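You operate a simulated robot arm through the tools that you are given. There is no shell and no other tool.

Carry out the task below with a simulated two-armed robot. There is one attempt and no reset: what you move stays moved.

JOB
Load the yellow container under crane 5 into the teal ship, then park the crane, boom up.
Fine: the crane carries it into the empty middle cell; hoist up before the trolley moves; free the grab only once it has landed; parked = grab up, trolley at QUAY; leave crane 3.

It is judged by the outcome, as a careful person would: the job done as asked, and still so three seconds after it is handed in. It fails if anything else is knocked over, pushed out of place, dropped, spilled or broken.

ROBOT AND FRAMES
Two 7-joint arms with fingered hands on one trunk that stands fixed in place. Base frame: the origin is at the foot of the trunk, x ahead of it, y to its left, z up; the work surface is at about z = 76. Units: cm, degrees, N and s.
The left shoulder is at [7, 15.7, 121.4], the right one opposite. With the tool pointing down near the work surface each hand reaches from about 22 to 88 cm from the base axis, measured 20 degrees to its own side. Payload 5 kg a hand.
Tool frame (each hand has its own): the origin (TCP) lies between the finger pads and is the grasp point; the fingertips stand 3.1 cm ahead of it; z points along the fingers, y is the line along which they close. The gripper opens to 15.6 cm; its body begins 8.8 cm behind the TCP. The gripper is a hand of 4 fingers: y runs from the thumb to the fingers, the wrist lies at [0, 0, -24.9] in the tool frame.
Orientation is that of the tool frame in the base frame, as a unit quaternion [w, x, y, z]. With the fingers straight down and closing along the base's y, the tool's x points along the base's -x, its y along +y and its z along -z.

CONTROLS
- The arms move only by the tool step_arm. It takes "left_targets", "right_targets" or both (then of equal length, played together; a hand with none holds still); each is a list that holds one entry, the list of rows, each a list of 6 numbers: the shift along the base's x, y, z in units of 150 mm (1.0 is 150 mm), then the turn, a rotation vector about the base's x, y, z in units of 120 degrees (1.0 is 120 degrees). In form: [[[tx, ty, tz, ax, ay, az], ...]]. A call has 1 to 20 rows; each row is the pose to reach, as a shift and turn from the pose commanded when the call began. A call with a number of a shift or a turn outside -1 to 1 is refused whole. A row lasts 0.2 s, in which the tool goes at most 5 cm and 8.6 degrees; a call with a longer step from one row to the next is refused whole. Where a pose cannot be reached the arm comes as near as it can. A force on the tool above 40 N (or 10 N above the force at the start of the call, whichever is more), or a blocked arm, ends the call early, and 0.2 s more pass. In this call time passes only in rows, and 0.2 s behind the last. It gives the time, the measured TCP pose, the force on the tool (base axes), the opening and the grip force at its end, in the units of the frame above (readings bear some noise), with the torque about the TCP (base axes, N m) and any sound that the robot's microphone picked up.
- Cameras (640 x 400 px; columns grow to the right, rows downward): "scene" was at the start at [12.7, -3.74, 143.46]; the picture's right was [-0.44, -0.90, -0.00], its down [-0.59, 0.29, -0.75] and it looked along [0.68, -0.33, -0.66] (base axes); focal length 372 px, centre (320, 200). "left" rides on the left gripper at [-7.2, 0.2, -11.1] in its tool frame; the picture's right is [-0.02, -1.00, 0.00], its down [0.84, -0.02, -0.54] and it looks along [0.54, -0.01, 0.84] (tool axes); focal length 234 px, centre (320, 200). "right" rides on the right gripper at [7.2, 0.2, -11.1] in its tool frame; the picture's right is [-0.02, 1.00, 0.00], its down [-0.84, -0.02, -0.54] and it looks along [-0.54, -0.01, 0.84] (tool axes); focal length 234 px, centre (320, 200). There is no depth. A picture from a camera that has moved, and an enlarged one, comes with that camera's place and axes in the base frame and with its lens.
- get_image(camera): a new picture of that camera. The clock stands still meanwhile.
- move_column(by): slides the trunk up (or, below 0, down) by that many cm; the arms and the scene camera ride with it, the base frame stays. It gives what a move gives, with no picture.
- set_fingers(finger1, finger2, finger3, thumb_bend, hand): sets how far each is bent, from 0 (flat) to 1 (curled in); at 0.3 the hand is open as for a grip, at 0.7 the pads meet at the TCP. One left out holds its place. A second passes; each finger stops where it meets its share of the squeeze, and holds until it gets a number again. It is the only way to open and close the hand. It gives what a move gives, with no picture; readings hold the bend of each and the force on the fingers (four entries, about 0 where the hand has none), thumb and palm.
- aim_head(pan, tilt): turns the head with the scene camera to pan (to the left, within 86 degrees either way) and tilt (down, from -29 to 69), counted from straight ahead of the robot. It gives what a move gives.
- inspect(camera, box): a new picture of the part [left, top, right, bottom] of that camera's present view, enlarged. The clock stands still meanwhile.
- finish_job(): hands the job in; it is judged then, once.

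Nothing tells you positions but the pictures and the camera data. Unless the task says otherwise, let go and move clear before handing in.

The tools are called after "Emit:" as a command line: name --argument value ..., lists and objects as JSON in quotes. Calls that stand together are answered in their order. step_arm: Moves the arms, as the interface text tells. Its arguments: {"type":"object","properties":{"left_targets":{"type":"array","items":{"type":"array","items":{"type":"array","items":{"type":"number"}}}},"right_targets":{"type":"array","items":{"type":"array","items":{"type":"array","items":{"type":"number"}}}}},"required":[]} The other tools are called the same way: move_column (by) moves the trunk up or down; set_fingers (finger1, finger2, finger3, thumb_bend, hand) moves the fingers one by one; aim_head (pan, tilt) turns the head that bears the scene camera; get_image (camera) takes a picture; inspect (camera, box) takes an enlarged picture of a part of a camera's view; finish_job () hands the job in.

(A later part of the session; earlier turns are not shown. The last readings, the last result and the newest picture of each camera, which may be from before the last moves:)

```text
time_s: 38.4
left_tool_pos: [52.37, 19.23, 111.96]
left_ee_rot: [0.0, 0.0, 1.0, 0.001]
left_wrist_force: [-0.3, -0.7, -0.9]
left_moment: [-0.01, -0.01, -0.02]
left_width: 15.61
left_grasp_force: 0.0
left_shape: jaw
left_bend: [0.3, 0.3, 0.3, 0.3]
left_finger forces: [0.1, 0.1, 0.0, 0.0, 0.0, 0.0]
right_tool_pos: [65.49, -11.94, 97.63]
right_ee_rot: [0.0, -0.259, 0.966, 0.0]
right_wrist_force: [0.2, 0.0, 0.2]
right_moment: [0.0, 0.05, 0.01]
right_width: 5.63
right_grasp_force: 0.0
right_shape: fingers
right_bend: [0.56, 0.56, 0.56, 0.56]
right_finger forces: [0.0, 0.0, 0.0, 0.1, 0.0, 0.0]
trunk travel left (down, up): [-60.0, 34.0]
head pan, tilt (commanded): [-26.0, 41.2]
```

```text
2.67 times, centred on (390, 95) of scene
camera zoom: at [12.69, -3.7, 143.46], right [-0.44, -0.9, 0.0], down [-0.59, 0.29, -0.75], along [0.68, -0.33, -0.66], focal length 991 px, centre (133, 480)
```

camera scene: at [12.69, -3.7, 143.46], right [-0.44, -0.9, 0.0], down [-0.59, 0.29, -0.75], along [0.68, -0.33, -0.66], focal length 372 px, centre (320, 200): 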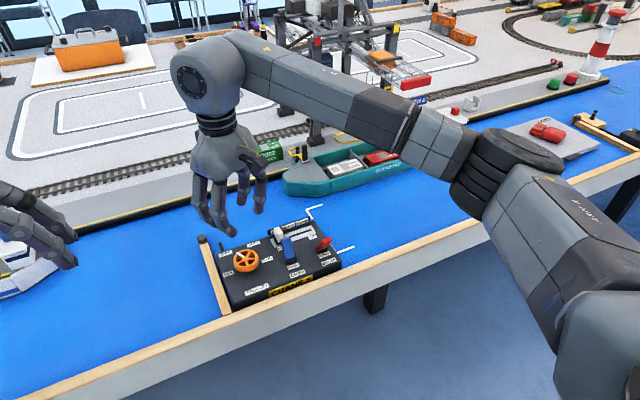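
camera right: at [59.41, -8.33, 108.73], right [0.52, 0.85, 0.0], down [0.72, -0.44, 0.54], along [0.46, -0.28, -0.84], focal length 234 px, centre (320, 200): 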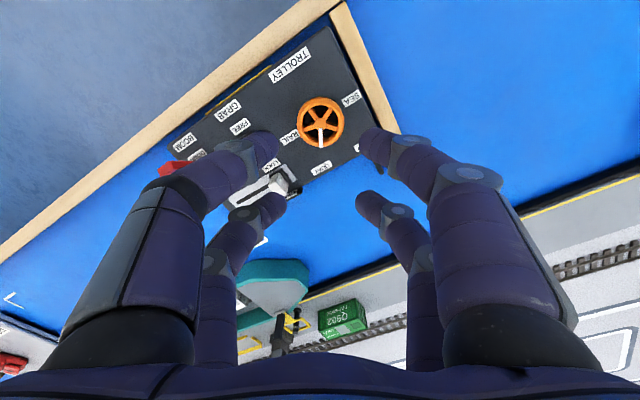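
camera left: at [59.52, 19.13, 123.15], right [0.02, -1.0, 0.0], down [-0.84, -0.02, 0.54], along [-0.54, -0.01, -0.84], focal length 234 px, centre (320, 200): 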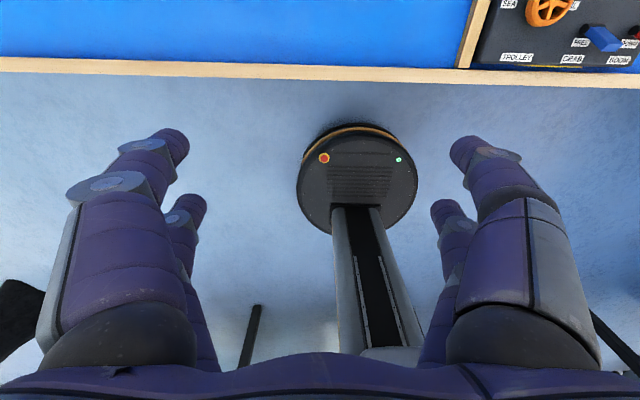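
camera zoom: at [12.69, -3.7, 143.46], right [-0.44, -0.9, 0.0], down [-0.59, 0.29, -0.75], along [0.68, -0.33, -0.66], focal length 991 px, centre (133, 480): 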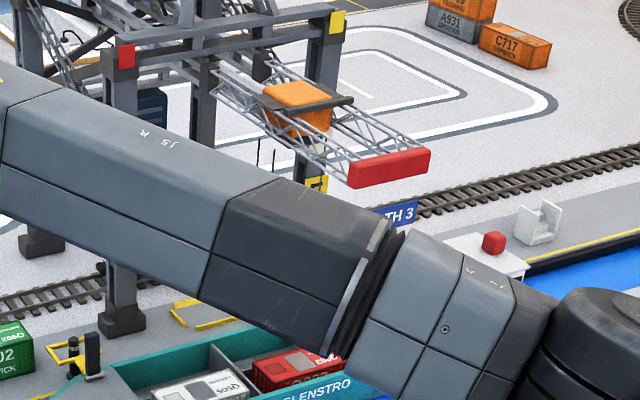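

The wheel points at SHIP and the trolley has settled. From its position before my arm blocked the view, I put the container's centre near x≈92, y≈-60, which is over the empty landward middle cell. I'll return to the hoist knob and lower partway first to check the alignment.

Emit:
step_arm --right_targets '[[[0.06, -0.09, 0.0, 0, 0, -0.04], [0.15, -0.22, 0.0, 0, 0, -0.09], [0.24, -0.35, 0.0, 0, 0, -0.14], [0.32, -0.48, -0.05, 0, 0, -0.19], [0.38, -0.57, -0.2, 0, 0, -0.235], [0.397, -0.597, -0.4, 0, 0, -0.25], [0.397, -0.597, -0.58, 0, 0, -0.25], [0.397, -0.597, -0.64, 0, 0, -0.25]]]'

Emit:
inspect --camera "right" --box '[160, 0, 480, 200]'

Emit:
get_image --camera "right"

```text
time_s: 40.2
left_tool_pos: [52.3, 19.19, 112.0]
left_ee_rot: [0.001, 0.001, 1.0, 0.0]
left_wrist_force: [0.9, -0.3, -0.1]
left_moment: [0.0, 0.0, 0.01]
left_width: 15.58
left_grasp_force: 0.1
left_shape: jaw
left_bend: [0.3, 0.3, 0.3, 0.3]
left_finger forces: [0.1, 0.0, 0.0, 0.0, 0.0, 0.1]
right_tool_pos: [71.67, -20.96, 88.02]
right_ee_rot: [0.001, 0.0, 1.0, 0.0]
right_wrist_force: [-0.3, 0.3, -0.4]
right_moment: [0.01, 0.02, 0.0]
right_width: 5.67
right_grasp_force: 0.0
right_shape: fingers
right_bend: [0.56, 0.56, 0.56, 0.56]
right_finger forces: [0.1, 0.0, 0.1, 0.0, 0.1, 0.0]
trunk travel left (down, up): [-60.0, 34.0]
head pan, tilt (commanded): [-26.0, 41.2]
```

```text
2.00 times, centred on (320, 100) of right
camera zoom: at [64.35, -20.78, 99.13], right [0.02, 1.0, 0.0], down [0.84, -0.02, 0.54], along [0.54, -0.01, -0.84], focal length 468 px, centre (320, 400)
```

zoom: 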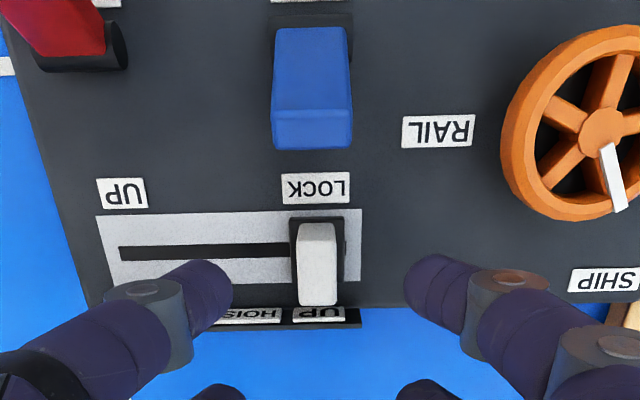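

```text
taken
camera right: at [64.35, -20.78, 99.13], right [0.02, 1.0, 0.0], down [0.84, -0.02, 0.54], along [0.54, -0.01, -0.84], focal length 234 px, centre (320, 200)
```

right: 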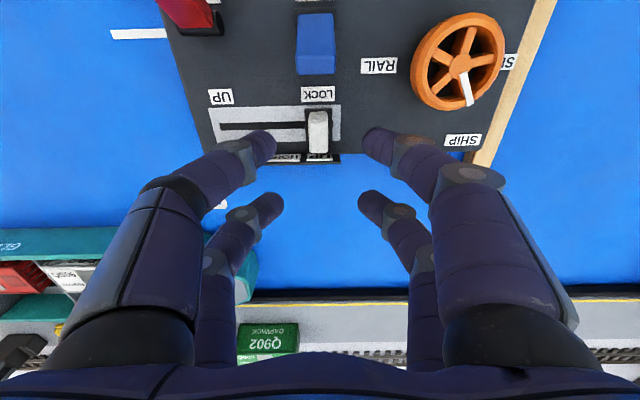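

Same position over the knob as before. I'll lower onto it and push about halfway, then check the container against the hold.

Emit:
step_arm --right_targets '[[[-0.01, 0, -0.08, 0, 0, 0], [-0.01, 0, -0.16, 0, 0, 0], [-0.01, 0, -0.22, 0, 0, 0], [-0.01, -0.06, -0.22, 0, 0, 0], [-0.01, -0.12, -0.22, 0, 0, 0], [-0.01, -0.18, -0.22, 0, 0, 0], [-0.01, -0.23, -0.22, 0, 0, 0], [-0.01, -0.28, -0.22, 0, 0, 0], [-0.01, -0.33, -0.22, 0, 0, 0], [-0.01, -0.36, -0.22, 0, 0, 0], [-0.01, -0.36, -0.22, 0, 0, 0]]]'

Emit:
get_image --camera "scene"

Emit:
get_image --camera "right"

```text
time_s: 42.6
left_tool_pos: [52.36, 19.28, 111.99]
left_ee_rot: [0.0, 0.0, 1.0, 0.0]
left_wrist_force: [0.1, -0.2, 0.4]
left_moment: [-0.01, -0.02, 0.03]
left_width: 15.59
left_grasp_force: 0.0
left_shape: jaw
left_bend: [0.3, 0.3, 0.3, 0.3]
left_finger forces: [0.0, 0.0, 0.1, 0.0, 0.0, 0.0]
right_tool_pos: [71.39, -26.28, 84.73]
right_ee_rot: [0.0, 0.0, 1.0, 0.001]
right_wrist_force: [-0.3, 0.3, 0.7]
right_moment: [0.05, 0.04, 0.01]
right_width: 5.78
right_grasp_force: 0.3
right_shape: fingers
right_bend: [0.56, 0.56, 0.56, 0.56]
right_finger forces: [0.2, 0.0, 0.1, 0.1, 0.0, 0.0]
trunk travel left (down, up): [-60.0, 34.0]
head pan, tilt (commanded): [-26.0, 41.2]
```

```text
taken
camera scene: at [12.7, -3.71, 143.46], right [-0.44, -0.9, 0.0], down [-0.59, 0.29, -0.75], along [0.68, -0.33, -0.66], focal length 372 px, centre (320, 200)
```

scene: 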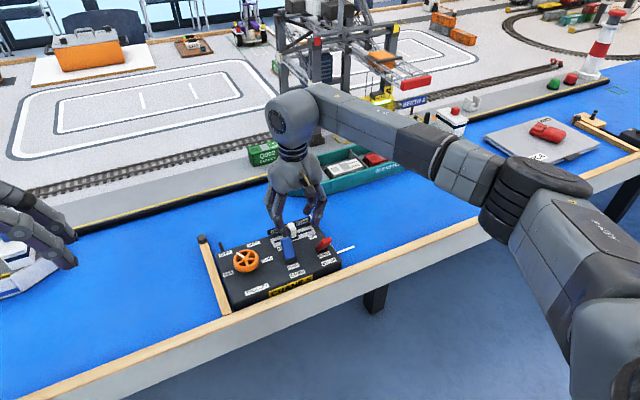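

```text
taken
camera right: at [64.24, -26.19, 95.82], right [0.02, 1.0, 0.0], down [0.84, -0.02, 0.54], along [0.54, -0.01, -0.84], focal length 234 px, centre (320, 200)
```

right: 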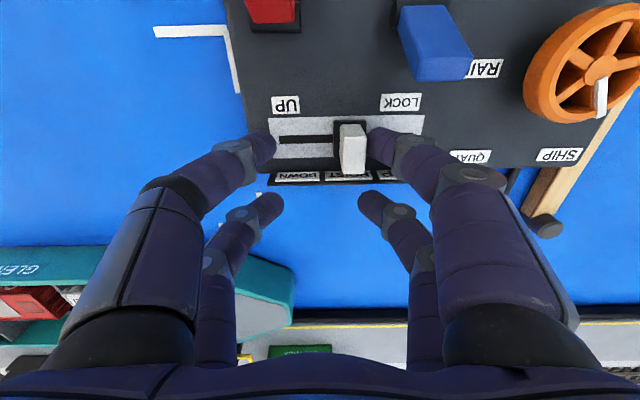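

The knob is about midway. I'll zoom in on what's visible of the container and the hold.

Emit:
inspect --camera "scene" --box '[310, 30, 450, 200]'

Emit:
inspect --camera "right" --box '[0, 200, 200, 380]'

```text
2.35 times, centred on (380, 115) of scene
camera zoom: at [12.7, -3.71, 143.46], right [-0.44, -0.9, 0.0], down [-0.59, 0.29, -0.75], along [0.68, -0.33, -0.66], focal length 875 px, centre (179, 400)
```

zoom: 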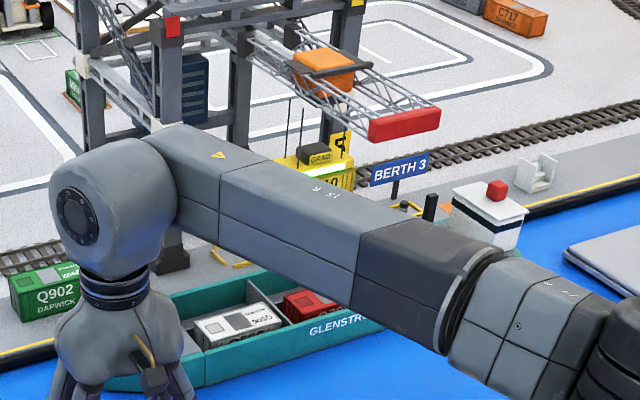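

```text
2.22 times, centred on (100, 290) of right
camera zoom: at [64.24, -26.19, 95.82], right [0.02, 1.0, 0.0], down [0.84, -0.02, 0.54], along [0.54, -0.01, -0.84], focal length 520 px, centre (809, 0)
```

zoom: 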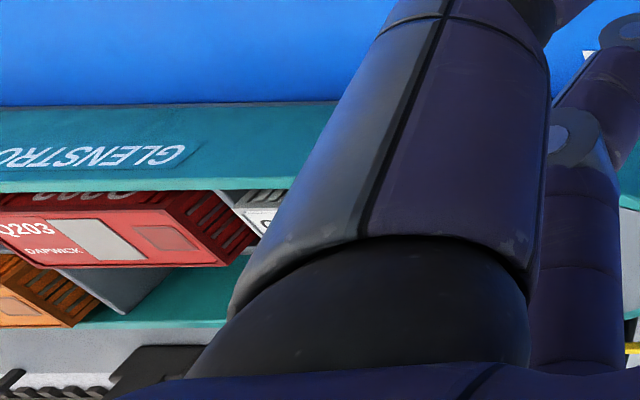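

The grab hasn't moved yet, so the hoist seems to respond only past the midpoint. Before committing, I'll lift away and view the crane from where the right wrist camera started, to confirm the container is over the empty cell.

Emit:
step_arm --right_targets '[[[0, 0.05, 0.0, 0, 0, 0], [0, 0.06, 0.25, 0, 0, 0], [0, 0.06, 0.55, 0, 0, 0], [0, 0.06, 0.8, 0, 0, 0], [-0.2, 0.0, 0.95, 0, 0, 0], [-0.4, -0.2, 1.0, 0, 0, 0], [-0.6, -0.4, 1.0, 0, 0, 0], [-0.75, -0.62, 1.0, 0, 0, 0], [-0.9, -0.85, 1.0, 0, 0, 0], [-1.0, -0.98, 1.0, 0, 0, 0]]]'

Emit:
get_image --camera "scene"

Emit:
get_image --camera "right"

```text
time_s: 44.8
left_tool_pos: [52.37, 19.28, 112.0]
left_ee_rot: [0.0, 0.0, 1.0, 0.0]
left_wrist_force: [0.8, 0.0, -0.4]
left_moment: [-0.01, -0.01, -0.01]
left_width: 15.6
left_grasp_force: 0.0
left_shape: jaw
left_bend: [0.3, 0.3, 0.3, 0.3]
left_finger forces: [0.0, 0.1, 0.0, 0.0, 0.1, 0.1]
right_tool_pos: [56.4, -41.07, 99.76]
right_ee_rot: [0.0, 0.0, 1.0, 0.0]
right_wrist_force: [0.3, -0.4, 0.1]
right_moment: [0.02, -0.03, 0.02]
right_width: 5.74
right_grasp_force: 0.0
right_shape: fingers
right_bend: [0.56, 0.56, 0.56, 0.56]
right_finger forces: [0.0, 0.0, 0.1, 0.0, 0.0, 0.0]
trunk travel left (down, up): [-60.0, 34.0]
head pan, tilt (commanded): [-26.0, 41.2]
```

```text
taken
camera scene: at [12.63, -3.75, 143.47], right [-0.44, -0.9, 0.0], down [-0.59, 0.29, -0.75], along [0.68, -0.33, -0.66], focal length 372 px, centre (320, 200)
```

scene: 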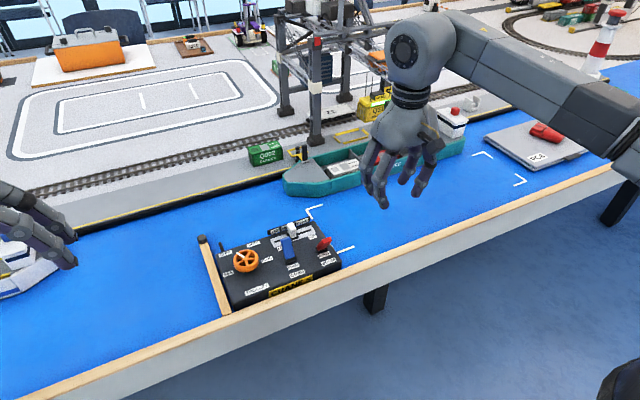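

```text
taken
camera right: at [49.14, -40.94, 110.88], right [0.02, 1.0, 0.0], down [0.84, -0.02, 0.55], along [0.55, -0.01, -0.84], focal length 234 px, centre (320, 200)
```

right: 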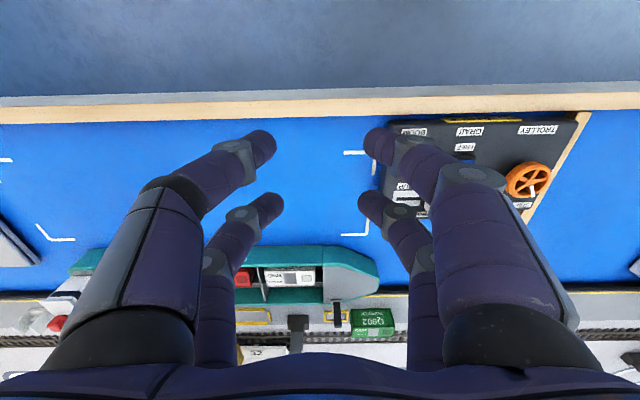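

I need to go a bit further right and higher to see the crane between the fingers. I'll keep well back from the boom.

Emit:
step_arm --right_targets '[[[-0.08, -0.2, 0.12, 0, 0, 0], [-0.16, -0.42, 0.25, 0, 0, 0], [-0.25, -0.65, 0.4, 0, 0, 0], [-0.33, -0.85, 0.55, 0, 0, 0], [-0.4, -1.0, 0.65, 0, 0, 0], [-0.4, -1.0, 0.65, 0, 0, 0]]]'

Emit:
get_image --camera "right"

Emit:
get_image --camera "scene"

Emit:
inspect --camera "right" --box '[180, 200, 440, 360]'

```text
time_s: 46.2
left_tool_pos: [52.39, 19.22, 112.01]
left_ee_rot: [0.0, 0.0, 1.0, 0.0]
left_wrist_force: [-0.4, 0.6, 0.0]
left_moment: [0.0, -0.02, 0.03]
left_width: 15.58
left_grasp_force: 0.1
left_shape: jaw
left_bend: [0.3, 0.3, 0.3, 0.3]
left_finger forces: [0.1, 0.1, 0.1, 0.1, 0.0, 0.0]
right_tool_pos: [50.28, -55.95, 109.49]
right_ee_rot: [-0.001, 0.0, 1.0, 0.0]
right_wrist_force: [-0.3, 0.2, -0.7]
right_moment: [0.02, -0.02, -0.02]
right_width: 5.72
right_grasp_force: 0.0
right_shape: fingers
right_bend: [0.56, 0.56, 0.56, 0.56]
right_finger forces: [0.1, 0.0, 0.1, 0.0, 0.1, 0.1]
trunk travel left (down, up): [-60.0, 34.0]
head pan, tilt (commanded): [-26.0, 41.2]
```

```text
taken
camera right: at [43.18, -55.88, 120.61], right [0.02, 1.0, 0.0], down [0.84, -0.02, 0.54], along [0.54, -0.01, -0.84], focal length 234 px, centre (320, 200)
```

right: 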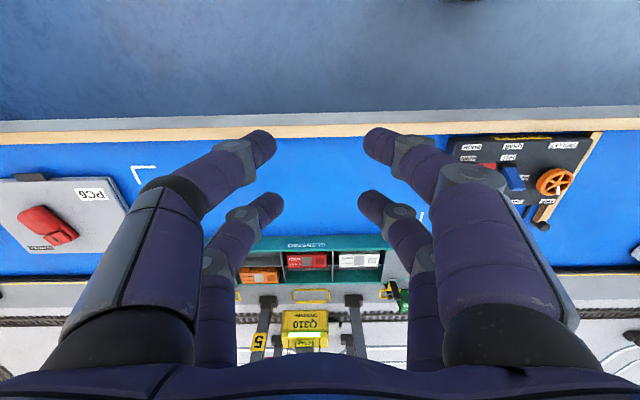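

```text
taken
camera scene: at [12.75, -3.72, 143.46], right [-0.44, -0.9, 0.0], down [-0.59, 0.29, -0.75], along [0.68, -0.33, -0.66], focal length 372 px, centre (320, 200)
```

scene: 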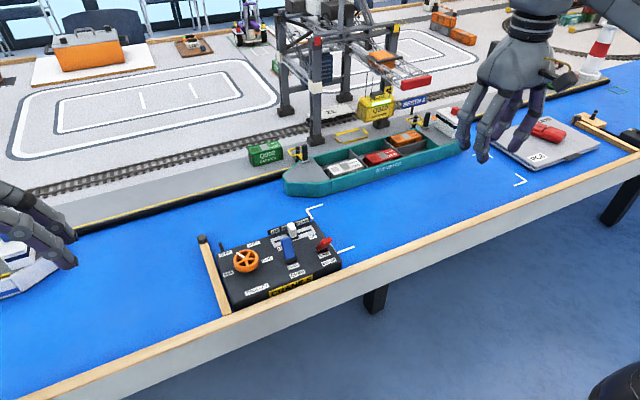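

```text
2.46 times, centred on (310, 280) of right
camera zoom: at [43.18, -55.88, 120.61], right [0.02, 1.0, 0.0], down [0.84, -0.02, 0.54], along [0.54, -0.01, -0.84], focal length 576 px, centre (345, 3)
```

zoom: 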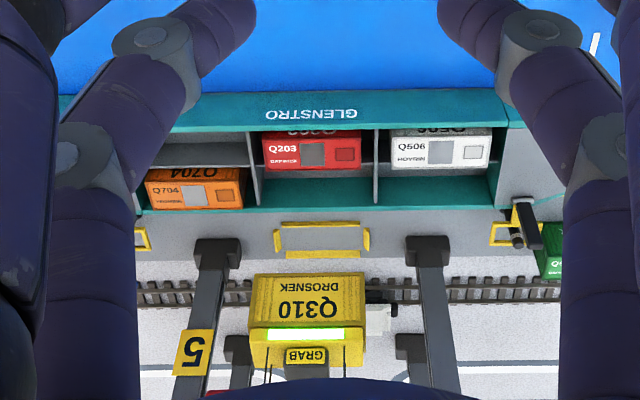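

Now I have a clear view from two cameras. I'll zoom in on the scene view to work out where the hanging container is relative to the cell.

Emit:
inspect --camera "scene" --box '[320, 60, 480, 180]'

Emit:
inspect --camera "right" --box '[230, 230, 390, 350]'

```text
3.33 times, centred on (400, 120) of scene
camera zoom: at [12.75, -3.72, 143.46], right [-0.44, -0.9, 0.0], down [-0.59, 0.29, -0.75], along [0.68, -0.33, -0.66], focal length 1239 px, centre (53, 467)
```

zoom: 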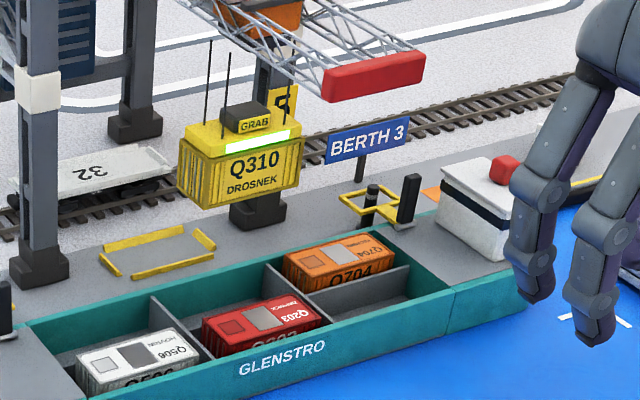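

```text
3.33 times, centred on (310, 290) of right
camera zoom: at [43.18, -55.88, 120.61], right [0.02, 1.0, 0.0], down [0.84, -0.02, 0.54], along [0.54, -0.01, -0.84], focal length 781 px, centre (353, -100)
```

zoom: 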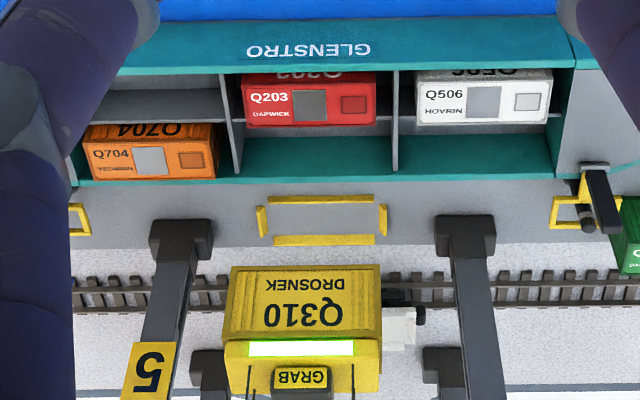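

Both cameras agree. The container's seaward edge is at x≈89.8 and y≈-60.0; the red Q203's landward edge is at x≈88.0 and the hull's inner edge at x≈94.7, so it will fit in the empty middle cell. I'll head back to the hoist knob.

Emit:
step_arm --right_targets '[[[0.05, 0.2, -0.05, 0, 0, 0], [0.1, 0.42, -0.15, 0, 0, 0], [0.2, 0.65, -0.25, 0, 0, 0], [0.3, 0.85, -0.35, 0, 0, 0], [0.38, 1.0, -0.4, 0, 0, 0]]]'

Emit:
step_arm --right_targets '[[[0.15, 0.15, 0.0, 0, 0, 0], [0.35, 0.35, -0.05, 0, 0, 0], [0.55, 0.58, -0.1, 0, 0, 0], [0.75, 0.8, -0.2, 0, 0, 0], [0.92, 0.98, -0.35, 0, 0, 0], [1.0, 1.0, -0.5, 0, 0, 0], [1.0, 1.0, -0.55, 0, 0, 0]]]'

Emit:
inspect --camera "right" --box '[160, 0, 480, 200]'

```text
time_s: 47.4
left_tool_pos: [52.39, 19.19, 111.92]
left_ee_rot: [-0.001, 0.0, 1.0, -0.001]
left_wrist_force: [-1.0, 0.3, 0.1]
left_moment: [0.0, 0.03, 0.0]
left_width: 15.57
left_grasp_force: 0.0
left_shape: jaw
left_bend: [0.3, 0.3, 0.3, 0.3]
left_finger forces: [0.0, 0.0, 0.0, 0.0, 0.1, 0.0]
right_tool_pos: [56.1, -41.0, 103.55]
right_ee_rot: [0.0, 0.001, 1.0, 0.0]
right_wrist_force: [-0.4, 0.4, 0.3]
right_moment: [-0.02, 0.02, 0.0]
right_width: 5.73
right_grasp_force: 0.0
right_shape: fingers
right_bend: [0.56, 0.56, 0.56, 0.56]
right_finger forces: [0.0, 0.0, 0.1, 0.0, 0.0, 0.1]
trunk travel left (down, up): [-60.0, 34.0]
head pan, tilt (commanded): [-26.0, 41.2]
```

```text
time_s: 49.0
left_tool_pos: [52.23, 19.09, 111.98]
left_ee_rot: [0.0, -0.001, 1.0, 0.0]
left_wrist_force: [0.0, 0.4, 0.5]
left_moment: [0.01, -0.01, -0.02]
left_width: 15.58
left_grasp_force: 0.0
left_shape: jaw
left_bend: [0.3, 0.3, 0.3, 0.3]
left_finger forces: [0.0, 0.0, 0.0, 0.0, 0.0, 0.1]
right_tool_pos: [71.02, -25.95, 95.16]
right_ee_rot: [0.0, 0.0, 1.0, 0.0]
right_wrist_force: [-0.4, 0.1, -0.3]
right_moment: [0.02, 0.04, 0.04]
right_width: 5.69
right_grasp_force: 0.1
right_shape: fingers
right_bend: [0.56, 0.56, 0.56, 0.56]
right_finger forces: [0.1, 0.1, 0.0, 0.1, 0.0, 0.0]
trunk travel left (down, up): [-60.0, 34.0]
head pan, tilt (commanded): [-26.0, 41.2]
```

```text
2.00 times, centred on (320, 100) of right
camera zoom: at [63.96, -25.78, 106.28], right [0.02, 1.0, 0.0], down [0.84, -0.02, 0.54], along [0.54, -0.01, -0.84], focal length 468 px, centre (320, 400)
```

zoom: 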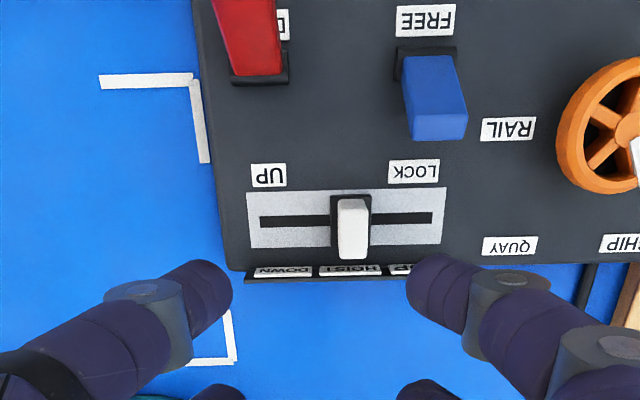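

The knob is mid-slot at y≈-24.3. I'll straddle it, lower, and push it through to the DOWN stop.

Emit:
step_arm --right_targets '[[[0.027, 0.1, -0.05, 0, 0, 0], [0.027, 0.107, -0.25, 0, 0, 0], [0.027, 0.107, -0.45, 0, 0, 0], [0.027, 0.107, -0.6, 0, 0, 0], [0.027, 0.107, -0.69, 0, 0, 0], [0.027, 0.04, -0.69, 0, 0, 0], [0.027, -0.02, -0.69, 0, 0, 0], [0.027, -0.08, -0.69, 0, 0, 0], [0.027, -0.14, -0.69, 0, 0, 0], [0.027, -0.2, -0.69, 0, 0, 0], [0.027, -0.26, -0.69, 0, 0, 0], [0.027, -0.3, -0.69, 0, 0, 0], [0.027, -0.315, -0.69, 0, 0, 0], [0.027, -0.315, -0.69, 0, 0, 0]]]'

Emit:
inspect --camera "right" --box '[160, 0, 480, 200]'

Emit:
inspect --camera "scene" --box '[310, 30, 450, 200]'

```text
time_s: 52.0
left_tool_pos: [52.36, 19.27, 111.99]
left_ee_rot: [0.0, 0.0, 1.0, 0.001]
left_wrist_force: [0.0, 0.1, -0.4]
left_moment: [-0.04, -0.02, 0.0]
left_width: 15.61
left_grasp_force: 0.1
left_shape: jaw
left_bend: [0.3, 0.3, 0.3, 0.3]
left_finger forces: [0.0, 0.0, 0.1, 0.0, 0.0, 0.0]
right_tool_pos: [71.49, -30.77, 84.86]
right_ee_rot: [0.0, 0.0, 1.0, 0.0]
right_wrist_force: [-0.2, 3.5, 0.8]
right_moment: [0.13, 0.02, -0.05]
right_width: 6.22
right_grasp_force: 1.9
right_shape: fingers
right_bend: [0.53, 0.56, 0.56, 0.56]
right_finger forces: [3.2, 0.1, 0.0, 0.0, 0.0, 0.0]
trunk travel left (down, up): [-60.0, 34.0]
head pan, tilt (commanded): [-26.0, 41.2]
```

```text
2.00 times, centred on (320, 100) of right
camera zoom: at [64.31, -30.52, 95.94], right [0.02, 1.0, 0.0], down [0.84, -0.02, 0.54], along [0.54, -0.01, -0.84], focal length 468 px, centre (320, 400)
```

zoom: 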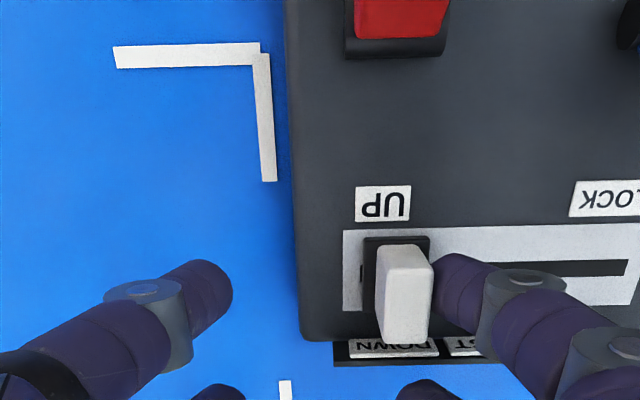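

```text
2.35 times, centred on (380, 115) of scene
camera zoom: at [12.69, -3.67, 143.46], right [-0.44, -0.9, 0.0], down [-0.59, 0.29, -0.75], along [0.68, -0.33, -0.66], focal length 875 px, centre (179, 400)
```

zoom: 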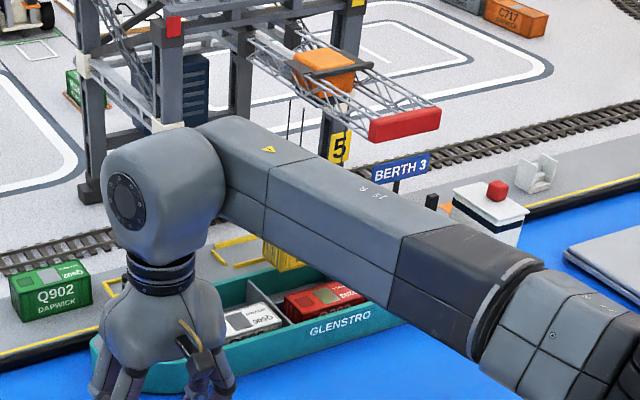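

The container is going down into the ship. I'll back off and lift, then check that it has landed before touching GRAB.

Emit:
step_arm --right_targets '[[[0, 0.05, 0, 0, 0, 0], [0, 0.08, 0.2, 0, 0, 0], [0, 0.08, 0.5, 0, 0, 0], [0, 0.08, 0.8, 0, 0, 0], [-0.2, 0.08, 0.85, 0, 0, 0], [-0.45, 0.08, 0.85, 0, 0, 0], [-0.7, 0.08, 0.85, 0, 0, 0], [-0.95, 0.08, 0.85, 0, 0, 0], [-1.0, 0.08, 0.85, 0, 0, 0]]]'

Emit:
set_fingers --hand "right" --finger1 0.7 --finger2 0.7 --finger3 0.7 --thumb_bend 0.7

Emit:
get_image --camera "scene"

Emit:
inspect --camera "scene" --box '[320, 60, 480, 180]'

```text
time_s: 54.0
left_tool_pos: [52.39, 19.23, 111.94]
left_ee_rot: [0.0, -0.001, 1.0, 0.0]
left_wrist_force: [0.0, -0.4, -0.3]
left_moment: [-0.03, 0.01, -0.02]
left_width: 15.59
left_grasp_force: 0.1
left_shape: jaw
left_bend: [0.3, 0.3, 0.3, 0.3]
left_finger forces: [0.0, 0.0, 0.0, 0.0, 0.1, 0.0]
right_tool_pos: [56.51, -29.46, 97.65]
right_ee_rot: [-0.001, 0.0, 1.0, 0.001]
right_wrist_force: [-0.3, 0.7, -0.3]
right_moment: [-0.02, -0.01, 0.0]
right_width: 5.75
right_grasp_force: 0.0
right_shape: fingers
right_bend: [0.56, 0.56, 0.56, 0.56]
right_finger forces: [0.0, 0.1, 0.1, 0.0, 0.0, 0.0]
trunk travel left (down, up): [-60.0, 34.0]
head pan, tilt (commanded): [-26.0, 41.2]
```

```text
time_s: 55.0
left_tool_pos: [52.35, 19.21, 111.91]
left_ee_rot: [0.0, 0.0, 1.0, -0.001]
left_wrist_force: [0.1, -0.4, -0.3]
left_moment: [-0.01, -0.04, -0.01]
left_width: 15.59
left_grasp_force: 0.1
left_shape: jaw
left_bend: [0.3, 0.3, 0.3, 0.3]
left_finger forces: [0.0, 0.0, 0.0, 0.0, 0.0, 0.1]
right_tool_pos: [56.5, -29.54, 97.56]
right_ee_rot: [0.0, 0.0, 1.0, -0.001]
right_wrist_force: [-0.1, -0.2, 0.2]
right_moment: [-0.02, 0.0, -0.03]
right_width: 0.49
right_grasp_force: 0.0
right_shape: fingers
right_bend: [0.7, 0.7, 0.7, 0.7]
right_finger forces: [0.1, 0.0, 0.0, 0.0, 0.0, 0.1]
trunk travel left (down, up): [-60.0, 34.0]
head pan, tilt (commanded): [-26.0, 41.2]
```

```text
taken
camera scene: at [12.71, -3.72, 143.46], right [-0.44, -0.9, 0.0], down [-0.59, 0.29, -0.75], along [0.68, -0.33, -0.66], focal length 372 px, centre (320, 200)
```

scene: 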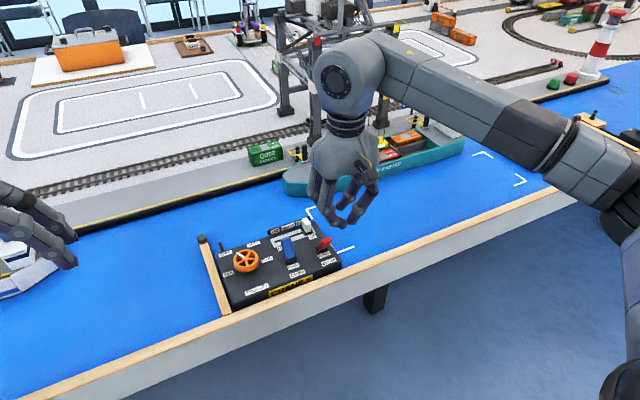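

```text
3.33 times, centred on (400, 120) of scene
camera zoom: at [12.71, -3.72, 143.46], right [-0.44, -0.9, 0.0], down [-0.59, 0.29, -0.75], along [0.68, -0.33, -0.66], focal length 1239 px, centre (53, 467)
```

zoom: 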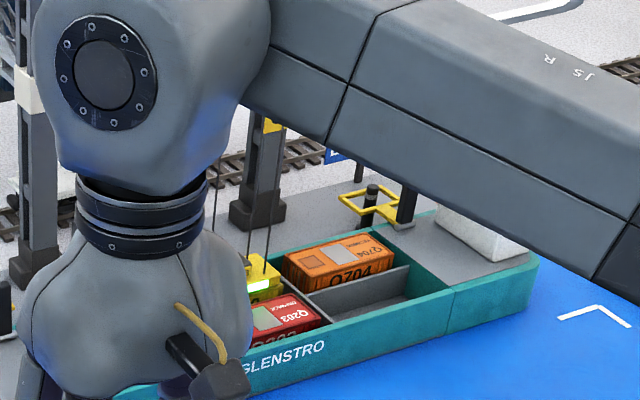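

The grab has come down beside Q704's level. I'll shift the hand left for a clear view of the cell.

Emit:
step_arm --right_targets '[[[0, 0.15, 0.03, 0, 0, 0], [0, 0.35, 0.06, 0, 0, 0], [0, 0.5, 0.06, 0, 0, 0], [0, 0.56, 0.06, 0, 0, 0]]]'

Emit:
inspect --camera "scene" --box '[320, 100, 460, 190]'

Emit:
get_image --camera "right"

```text
time_s: 56.0
left_tool_pos: [52.38, 19.24, 112.1]
left_ee_rot: [0.001, 0.0, 1.0, 0.0]
left_wrist_force: [0.3, 0.6, 0.0]
left_moment: [-0.02, 0.02, 0.03]
left_width: 15.57
left_grasp_force: 0.1
left_shape: jaw
left_bend: [0.3, 0.3, 0.3, 0.3]
left_finger forces: [0.1, 0.0, 0.0, 0.0, 0.0, 0.0]
right_tool_pos: [56.47, -21.13, 98.53]
right_ee_rot: [0.0, -0.001, 1.0, 0.0]
right_wrist_force: [0.4, 0.2, 0.1]
right_moment: [-0.03, 0.0, 0.01]
right_width: 0.46
right_grasp_force: 0.1
right_shape: fingers
right_bend: [0.7, 0.7, 0.7, 0.7]
right_finger forces: [0.1, 0.0, 0.1, 0.0, 0.1, 0.1]
trunk travel left (down, up): [-60.0, 34.0]
head pan, tilt (commanded): [-26.0, 41.2]
```

```text
4.44 times, centred on (390, 145) of scene
camera zoom: at [12.71, -3.7, 143.46], right [-0.44, -0.9, 0.0], down [-0.59, 0.29, -0.75], along [0.68, -0.33, -0.66], focal length 1652 px, centre (9, 444)
```

zoom: 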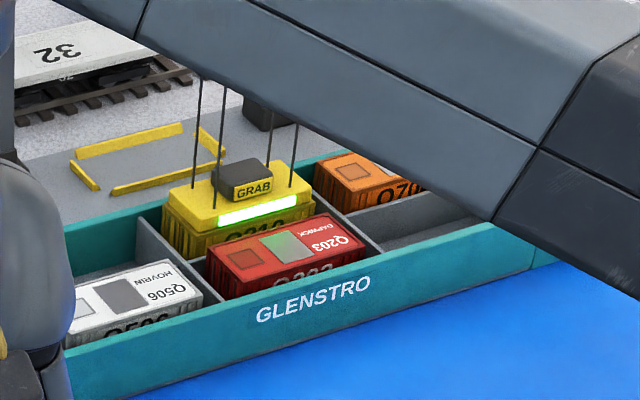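

```text
taken
camera right: at [49.29, -20.96, 109.61], right [0.02, 1.0, 0.0], down [0.84, -0.02, 0.54], along [0.54, -0.01, -0.84], focal length 234 px, centre (320, 200)
```

right: 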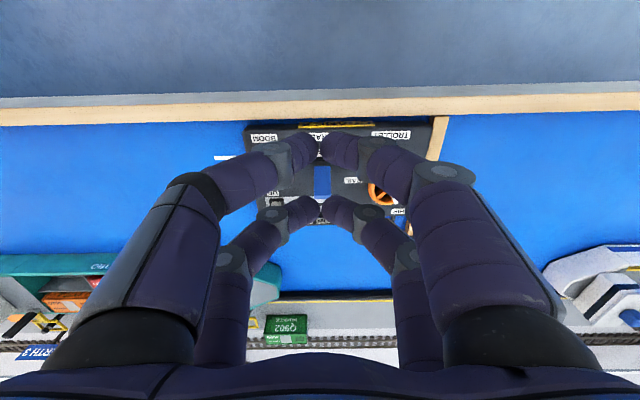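

Q310 sits in the empty middle cell behind Q203, its top level with the other containers, so it has landed. I'll move the closed fingers to the far side of the blue lever to pull it back to FREE.

Emit:
step_arm --right_targets '[[[0.2, 0, 0, 0, 0, 0], [0.45, 0, 0, 0, 0, 0], [0.7, 0, 0, 0, 0, 0], [0.87, 0, -0.05, 0, 0, 0], [0.89, 0, -0.25, 0, 0, 0], [0.89, 0, -0.5, 0, 0, 0], [0.89, 0, -0.65, 0, 0, 0]]]'

Emit:
inspect --camera "right" --box '[200, 0, 440, 240]'

Emit:
inspect --camera "scene" --box '[210, 160, 350, 300]'

Emit:
inspect --camera "scene" --box '[320, 100, 460, 190]'

```text
time_s: 57.6
left_tool_pos: [52.41, 19.26, 111.99]
left_ee_rot: [0.0, 0.0, 1.0, 0.0]
left_wrist_force: [-0.4, 0.5, -0.1]
left_moment: [-0.01, 0.01, 0.0]
left_width: 15.61
left_grasp_force: 0.1
left_shape: jaw
left_bend: [0.3, 0.3, 0.3, 0.3]
left_finger forces: [0.1, 0.0, 0.0, 0.1, 0.1, 0.0]
right_tool_pos: [69.8, -21.26, 88.59]
right_ee_rot: [0.001, 0.0, 1.0, 0.0]
right_wrist_force: [-0.7, -0.3, -0.8]
right_moment: [0.0, 0.02, -0.02]
right_width: 0.46
right_grasp_force: 0.2
right_shape: fingers
right_bend: [0.7, 0.7, 0.7, 0.7]
right_finger forces: [0.0, 0.1, 0.1, 0.1, 0.0, 0.0]
trunk travel left (down, up): [-60.0, 34.0]
head pan, tilt (commanded): [-26.0, 41.2]
```

```text
1.67 times, centred on (320, 120) of right
camera zoom: at [62.62, -21.1, 99.81], right [0.02, 1.0, 0.0], down [0.84, -0.02, 0.54], along [0.54, -0.01, -0.84], focal length 390 px, centre (320, 333)
```

zoom: 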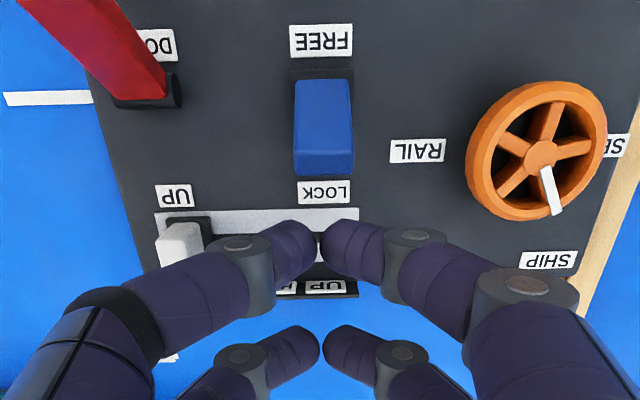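

```text
2.86 times, centred on (280, 230) of scene
camera zoom: at [12.73, -3.72, 143.46], right [-0.44, -0.9, 0.0], down [-0.59, 0.29, -0.75], along [0.68, -0.33, -0.66], focal length 1062 px, centre (434, 114)
```

zoom: 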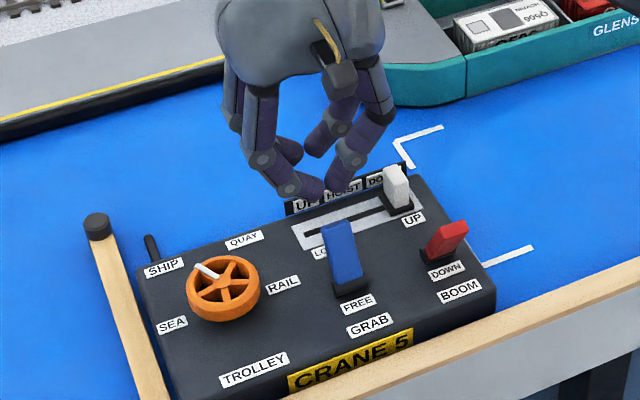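

```text
4.44 times, centred on (390, 145) of scene
camera zoom: at [12.73, -3.72, 143.46], right [-0.44, -0.9, 0.0], down [-0.59, 0.29, -0.75], along [0.68, -0.33, -0.66], focal length 1652 px, centre (9, 444)
```

zoom: 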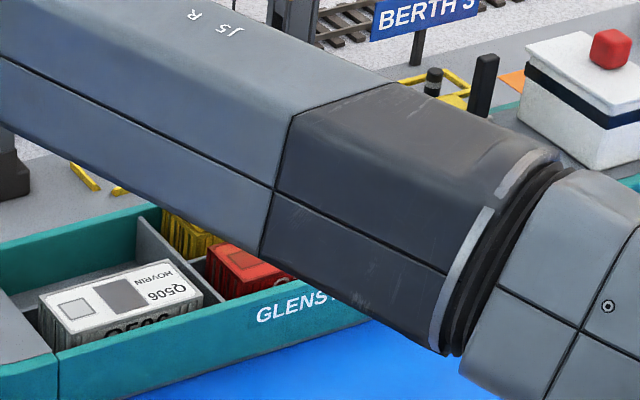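

The closed fingers are on the far side of the blue lever, clear of the knob and sign. I'll lower to lever height and pull toward the robot (-x) to FREE.

Emit:
step_arm --right_targets '[[[0, 0, -0.08, 0, 0, 0], [0, 0, -0.16, 0, 0, 0], [0, 0, -0.22, 0, 0, 0], [-0.06, 0, -0.22, 0, 0, 0], [-0.12, 0, -0.22, 0, 0, 0], [-0.17, 0, -0.22, 0, 0, 0], [-0.22, 0, -0.22, 0, 0, 0], [-0.26, 0, -0.22, 0, 0, 0], [-0.285, 0, -0.22, 0, 0, 0], [-0.3, 0, -0.22, 0, 0, 0]]]'

Emit:
inspect --camera "right" --box '[200, 0, 440, 240]'

Emit:
inspect --camera "scene" --box '[210, 160, 350, 300]'

```text
time_s: 59.8
left_tool_pos: [52.3, 19.21, 112.03]
left_ee_rot: [0.0, 0.001, 1.0, 0.0]
left_wrist_force: [0.4, -0.9, 0.0]
left_moment: [-0.04, -0.03, 0.02]
left_width: 15.57
left_grasp_force: 0.0
left_shape: jaw
left_bend: [0.3, 0.3, 0.3, 0.3]
left_finger forces: [0.0, 0.0, 0.1, 0.0, 0.0, 0.1]
right_tool_pos: [65.32, -21.19, 85.23]
right_ee_rot: [-0.001, 0.0, 1.0, 0.0]
right_wrist_force: [0.6, -0.5, -0.1]
right_moment: [-0.01, 0.04, -0.02]
right_width: 0.48
right_grasp_force: 0.0
right_shape: fingers
right_bend: [0.7, 0.7, 0.7, 0.7]
right_finger forces: [0.0, 0.1, 0.0, 0.0, 0.0, 0.0]
trunk travel left (down, up): [-60.0, 34.0]
head pan, tilt (commanded): [-26.0, 41.2]
```

```text
1.67 times, centred on (320, 120) of right
camera zoom: at [58.13, -21.02, 96.54], right [0.02, 1.0, 0.0], down [0.84, -0.02, 0.54], along [0.54, -0.01, -0.84], focal length 390 px, centre (320, 333)
```

zoom: 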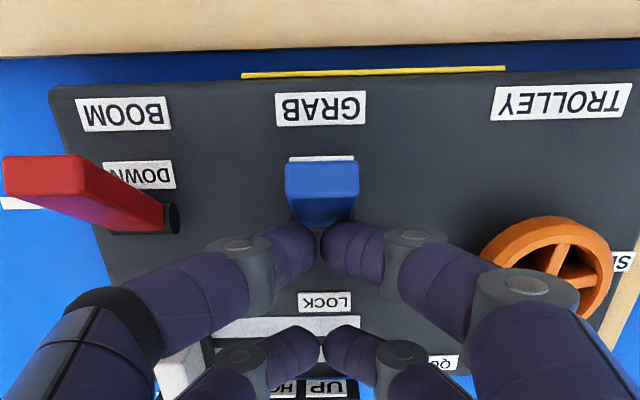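

```text
2.86 times, centred on (280, 230) of scene
camera zoom: at [12.7, -3.72, 143.46], right [-0.44, -0.9, 0.0], down [-0.59, 0.29, -0.75], along [0.68, -0.33, -0.66], focal length 1062 px, centre (434, 114)
```

zoom: 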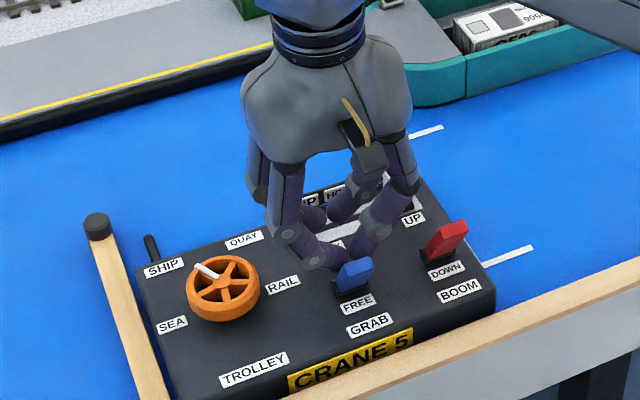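

The lever has snapped over toward FREE and there's no load on the fingers. I'll nudge slightly more to be sure it's at its stop, then lift and look at the lever and the grab lamp.

Emit:
step_arm --right_targets '[[[-0.025, 0, 0, 0, 0, 0], [-0.04, 0, 0, 0, 0, 0], [0.04, 0, 0, 0, 0, 0], [0.06, 0, 0.2, 0, 0, 0], [0.06, 0, 0.45, 0, 0, 0], [0.06, 0, 0.7, 0, 0, 0], [-0.1, 0, 0.85, 0, 0, 0], [-0.3, 0, 0.88, 0, 0, 0], [-0.5, 0, 0.88, 0, 0, 0], [-0.59, 0, 0.88, 0, 0, 0]]]'

Emit:
inspect --camera "scene" --box '[320, 100, 460, 190]'

Emit:
inspect --camera "scene" --box '[210, 180, 350, 310]'

```text
time_s: 62.0
left_tool_pos: [52.41, 19.24, 111.94]
left_ee_rot: [0.0, 0.0, 1.0, 0.0]
left_wrist_force: [0.1, 0.4, -0.7]
left_moment: [0.03, -0.01, 0.02]
left_width: 15.62
left_grasp_force: 0.2
left_shape: jaw
left_bend: [0.3, 0.3, 0.3, 0.3]
left_finger forces: [0.0, 0.1, 0.0, 0.1, 0.0, 0.0]
right_tool_pos: [56.49, -21.15, 98.64]
right_ee_rot: [0.0, 0.0, 1.0, 0.0]
right_wrist_force: [-0.4, 0.3, 0.5]
right_moment: [0.0, 0.0, -0.04]
right_width: 0.43
right_grasp_force: 0.1
right_shape: fingers
right_bend: [0.7, 0.7, 0.7, 0.7]
right_finger forces: [0.1, 0.0, 0.0, 0.0, 0.1, 0.0]
trunk travel left (down, up): [-60.0, 34.0]
head pan, tilt (commanded): [-26.0, 41.2]
```

```text
4.44 times, centred on (390, 145) of scene
camera zoom: at [12.67, -3.73, 143.47], right [-0.44, -0.9, 0.0], down [-0.59, 0.29, -0.75], along [0.68, -0.33, -0.66], focal length 1652 px, centre (9, 444)
```

zoom: 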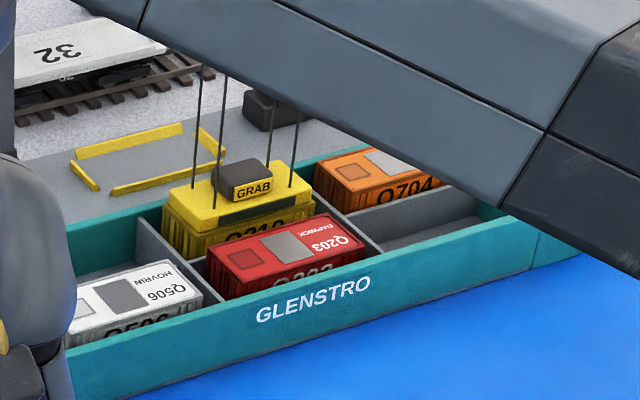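

```text
3.08 times, centred on (280, 245) of scene
camera zoom: at [12.67, -3.73, 143.47], right [-0.44, -0.9, 0.0], down [-0.59, 0.29, -0.75], along [0.68, -0.33, -0.66], focal length 1144 px, centre (443, 62)
```

zoom: 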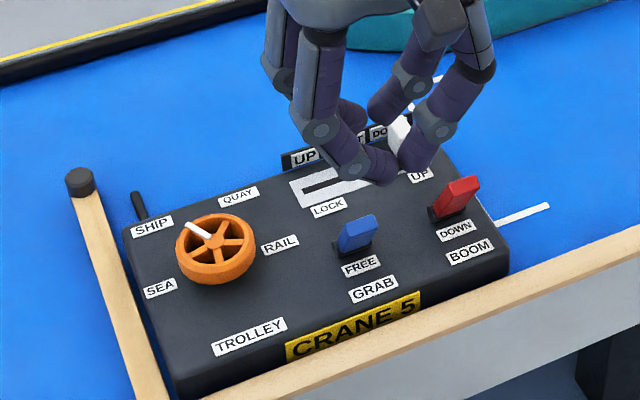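

The lamp is off, GRAB is at FREE and Q310 hasn't moved. Next I'll raise the empty grab, so back to the hoist knob at its DOWN end.

Emit:
set_fingers --hand "right" --finger1 0.58 --finger2 0.58 --finger3 0.58 --thumb_bend 0.58

Emit:
step_arm --right_targets '[[[0.18, -0.08, 0.0, 0, 0, 0], [0.42, -0.2, 0.0, 0, 0, 0], [0.65, -0.32, 0.0, 0, 0, 0], [0.85, -0.42, -0.08, 0, 0, 0], [0.97, -0.475, -0.25, 0, 0, 0], [0.993, -0.48, -0.45, 0, 0, 0], [0.993, -0.48, -0.65, 0, 0, 0], [0.993, -0.48, -0.7, 0, 0, 0]]]'

Emit:
inspect --camera "right" --box '[160, 0, 480, 200]'

```text
time_s: 63.0
left_tool_pos: [52.33, 19.26, 112.04]
left_ee_rot: [-0.001, 0.001, 1.0, 0.0]
left_wrist_force: [-0.5, -0.8, -0.1]
left_moment: [0.01, -0.01, 0.02]
left_width: 15.58
left_grasp_force: 0.0
left_shape: jaw
left_bend: [0.3, 0.3, 0.3, 0.3]
left_finger forces: [0.1, 0.1, 0.0, 0.1, 0.1, 0.0]
right_tool_pos: [56.39, -21.3, 98.67]
right_ee_rot: [0.0, 0.0, 1.0, 0.0]
right_wrist_force: [0.3, 0.6, -0.5]
right_moment: [0.0, 0.03, -0.01]
right_width: 5.25
right_grasp_force: 0.1
right_shape: fingers
right_bend: [0.57, 0.57, 0.57, 0.57]
right_finger forces: [0.1, 0.1, 0.0, 0.0, 0.0, 0.0]
trunk travel left (down, up): [-60.0, 34.0]
head pan, tilt (commanded): [-26.0, 41.2]
```

```text
time_s: 64.8
left_tool_pos: [52.45, 19.26, 112.06]
left_ee_rot: [0.0, 0.0, 1.0, 0.0]
left_wrist_force: [0.2, -0.8, -0.1]
left_moment: [-0.01, 0.03, 0.01]
left_width: 15.6
left_grasp_force: 0.1
left_shape: jaw
left_bend: [0.3, 0.3, 0.3, 0.3]
left_finger forces: [0.0, 0.0, 0.0, 0.0, 0.0, 0.1]
right_tool_pos: [71.25, -28.3, 88.02]
right_ee_rot: [0.001, 0.0, 1.0, 0.001]
right_wrist_force: [0.1, -0.4, -0.1]
right_moment: [0.02, -0.01, -0.01]
right_width: 5.25
right_grasp_force: 0.0
right_shape: fingers
right_bend: [0.57, 0.57, 0.57, 0.57]
right_finger forces: [0.0, 0.1, 0.1, 0.0, 0.0, 0.0]
trunk travel left (down, up): [-60.0, 34.0]
head pan, tilt (commanded): [-26.0, 41.2]
```

```text
2.00 times, centred on (320, 100) of right
camera zoom: at [64.15, -28.22, 99.15], right [0.02, 1.0, 0.0], down [0.84, -0.02, 0.54], along [0.54, -0.01, -0.84], focal length 468 px, centre (320, 400)
```

zoom: 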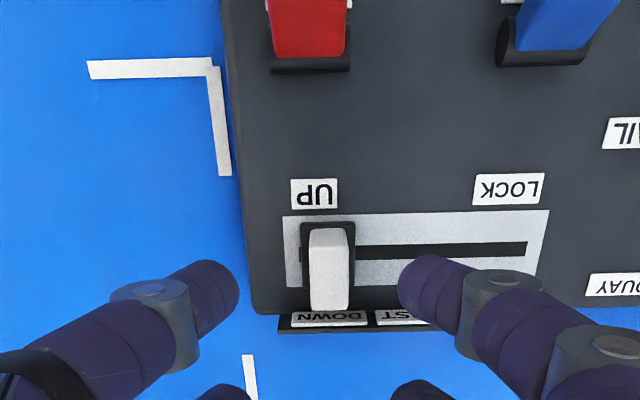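

The knob is centred between the fingers again. I'll lower and push it to the UP stop.

Emit:
step_arm --right_targets '[[[0.01, 0, -0.08, 0, 0, 0], [0.012, 0, -0.16, 0, 0, 0], [0.012, 0, -0.22, 0, 0, 0], [0.012, 0.06, -0.22, 0, 0, 0], [0.012, 0.12, -0.22, 0, 0, 0], [0.012, 0.18, -0.22, 0, 0, 0], [0.012, 0.24, -0.22, 0, 0, 0], [0.012, 0.3, -0.22, 0, 0, 0], [0.012, 0.36, -0.22, 0, 0, 0], [0.012, 0.42, -0.22, 0, 0, 0], [0.012, 0.48, -0.22, 0, 0, 0], [0.012, 0.54, -0.22, 0, 0, 0], [0.012, 0.6, -0.22, 0, 0, 0], [0.012, 0.63, -0.22, 0, 0, 0], [0.012, 0.645, -0.22, 0, 0, 0]]]'

Emit:
inspect --camera "right" --box '[160, 0, 480, 200]'

Emit:
inspect --camera "scene" --box '[310, 30, 450, 200]'

```text
time_s: 68.0
left_tool_pos: [52.38, 19.16, 112.09]
left_ee_rot: [0.0, 0.001, 1.0, 0.0]
left_wrist_force: [-0.1, 1.2, -0.2]
left_moment: [-0.01, -0.03, -0.01]
left_width: 15.56
left_grasp_force: 0.0
left_shape: jaw
left_bend: [0.3, 0.3, 0.3, 0.3]
left_finger forces: [0.1, 0.0, 0.0, 0.0, 0.0, 0.0]
right_tool_pos: [71.45, -18.66, 84.78]
right_ee_rot: [0.001, 0.0, 1.0, -0.001]
right_wrist_force: [0.3, -3.0, 0.5]
right_moment: [-0.09, -0.01, 0.06]
right_width: 5.59
right_grasp_force: 1.0
right_shape: fingers
right_bend: [0.57, 0.57, 0.57, 0.56]
right_finger forces: [0.0, 0.0, 0.0, 0.0, 2.9, 0.0]
trunk travel left (down, up): [-60.0, 34.0]
head pan, tilt (commanded): [-26.0, 41.2]
```

```text
2.00 times, centred on (320, 100) of right
camera zoom: at [64.34, -18.6, 95.96], right [0.02, 1.0, 0.0], down [0.84, -0.02, 0.54], along [0.54, -0.01, -0.84], focal length 468 px, centre (320, 400)
```

zoom: 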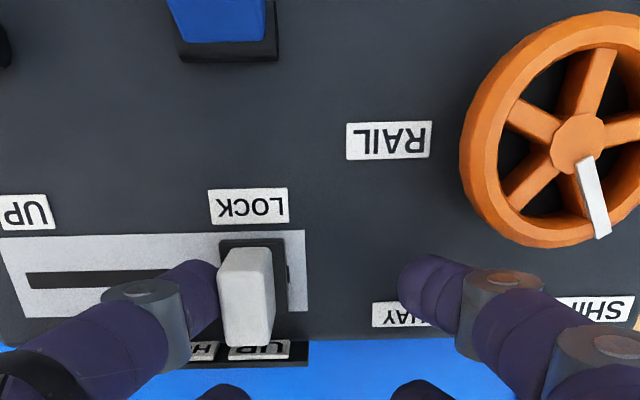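

```text
2.35 times, centred on (380, 115) of scene
camera zoom: at [12.7, -3.75, 143.46], right [-0.44, -0.9, 0.0], down [-0.59, 0.29, -0.75], along [0.68, -0.33, -0.66], focal length 875 px, centre (179, 400)
```

zoom: 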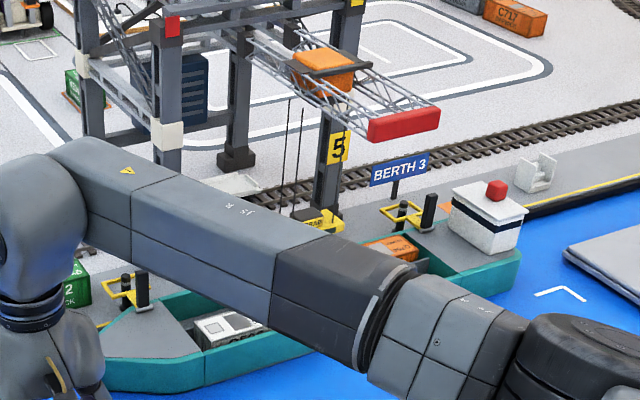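

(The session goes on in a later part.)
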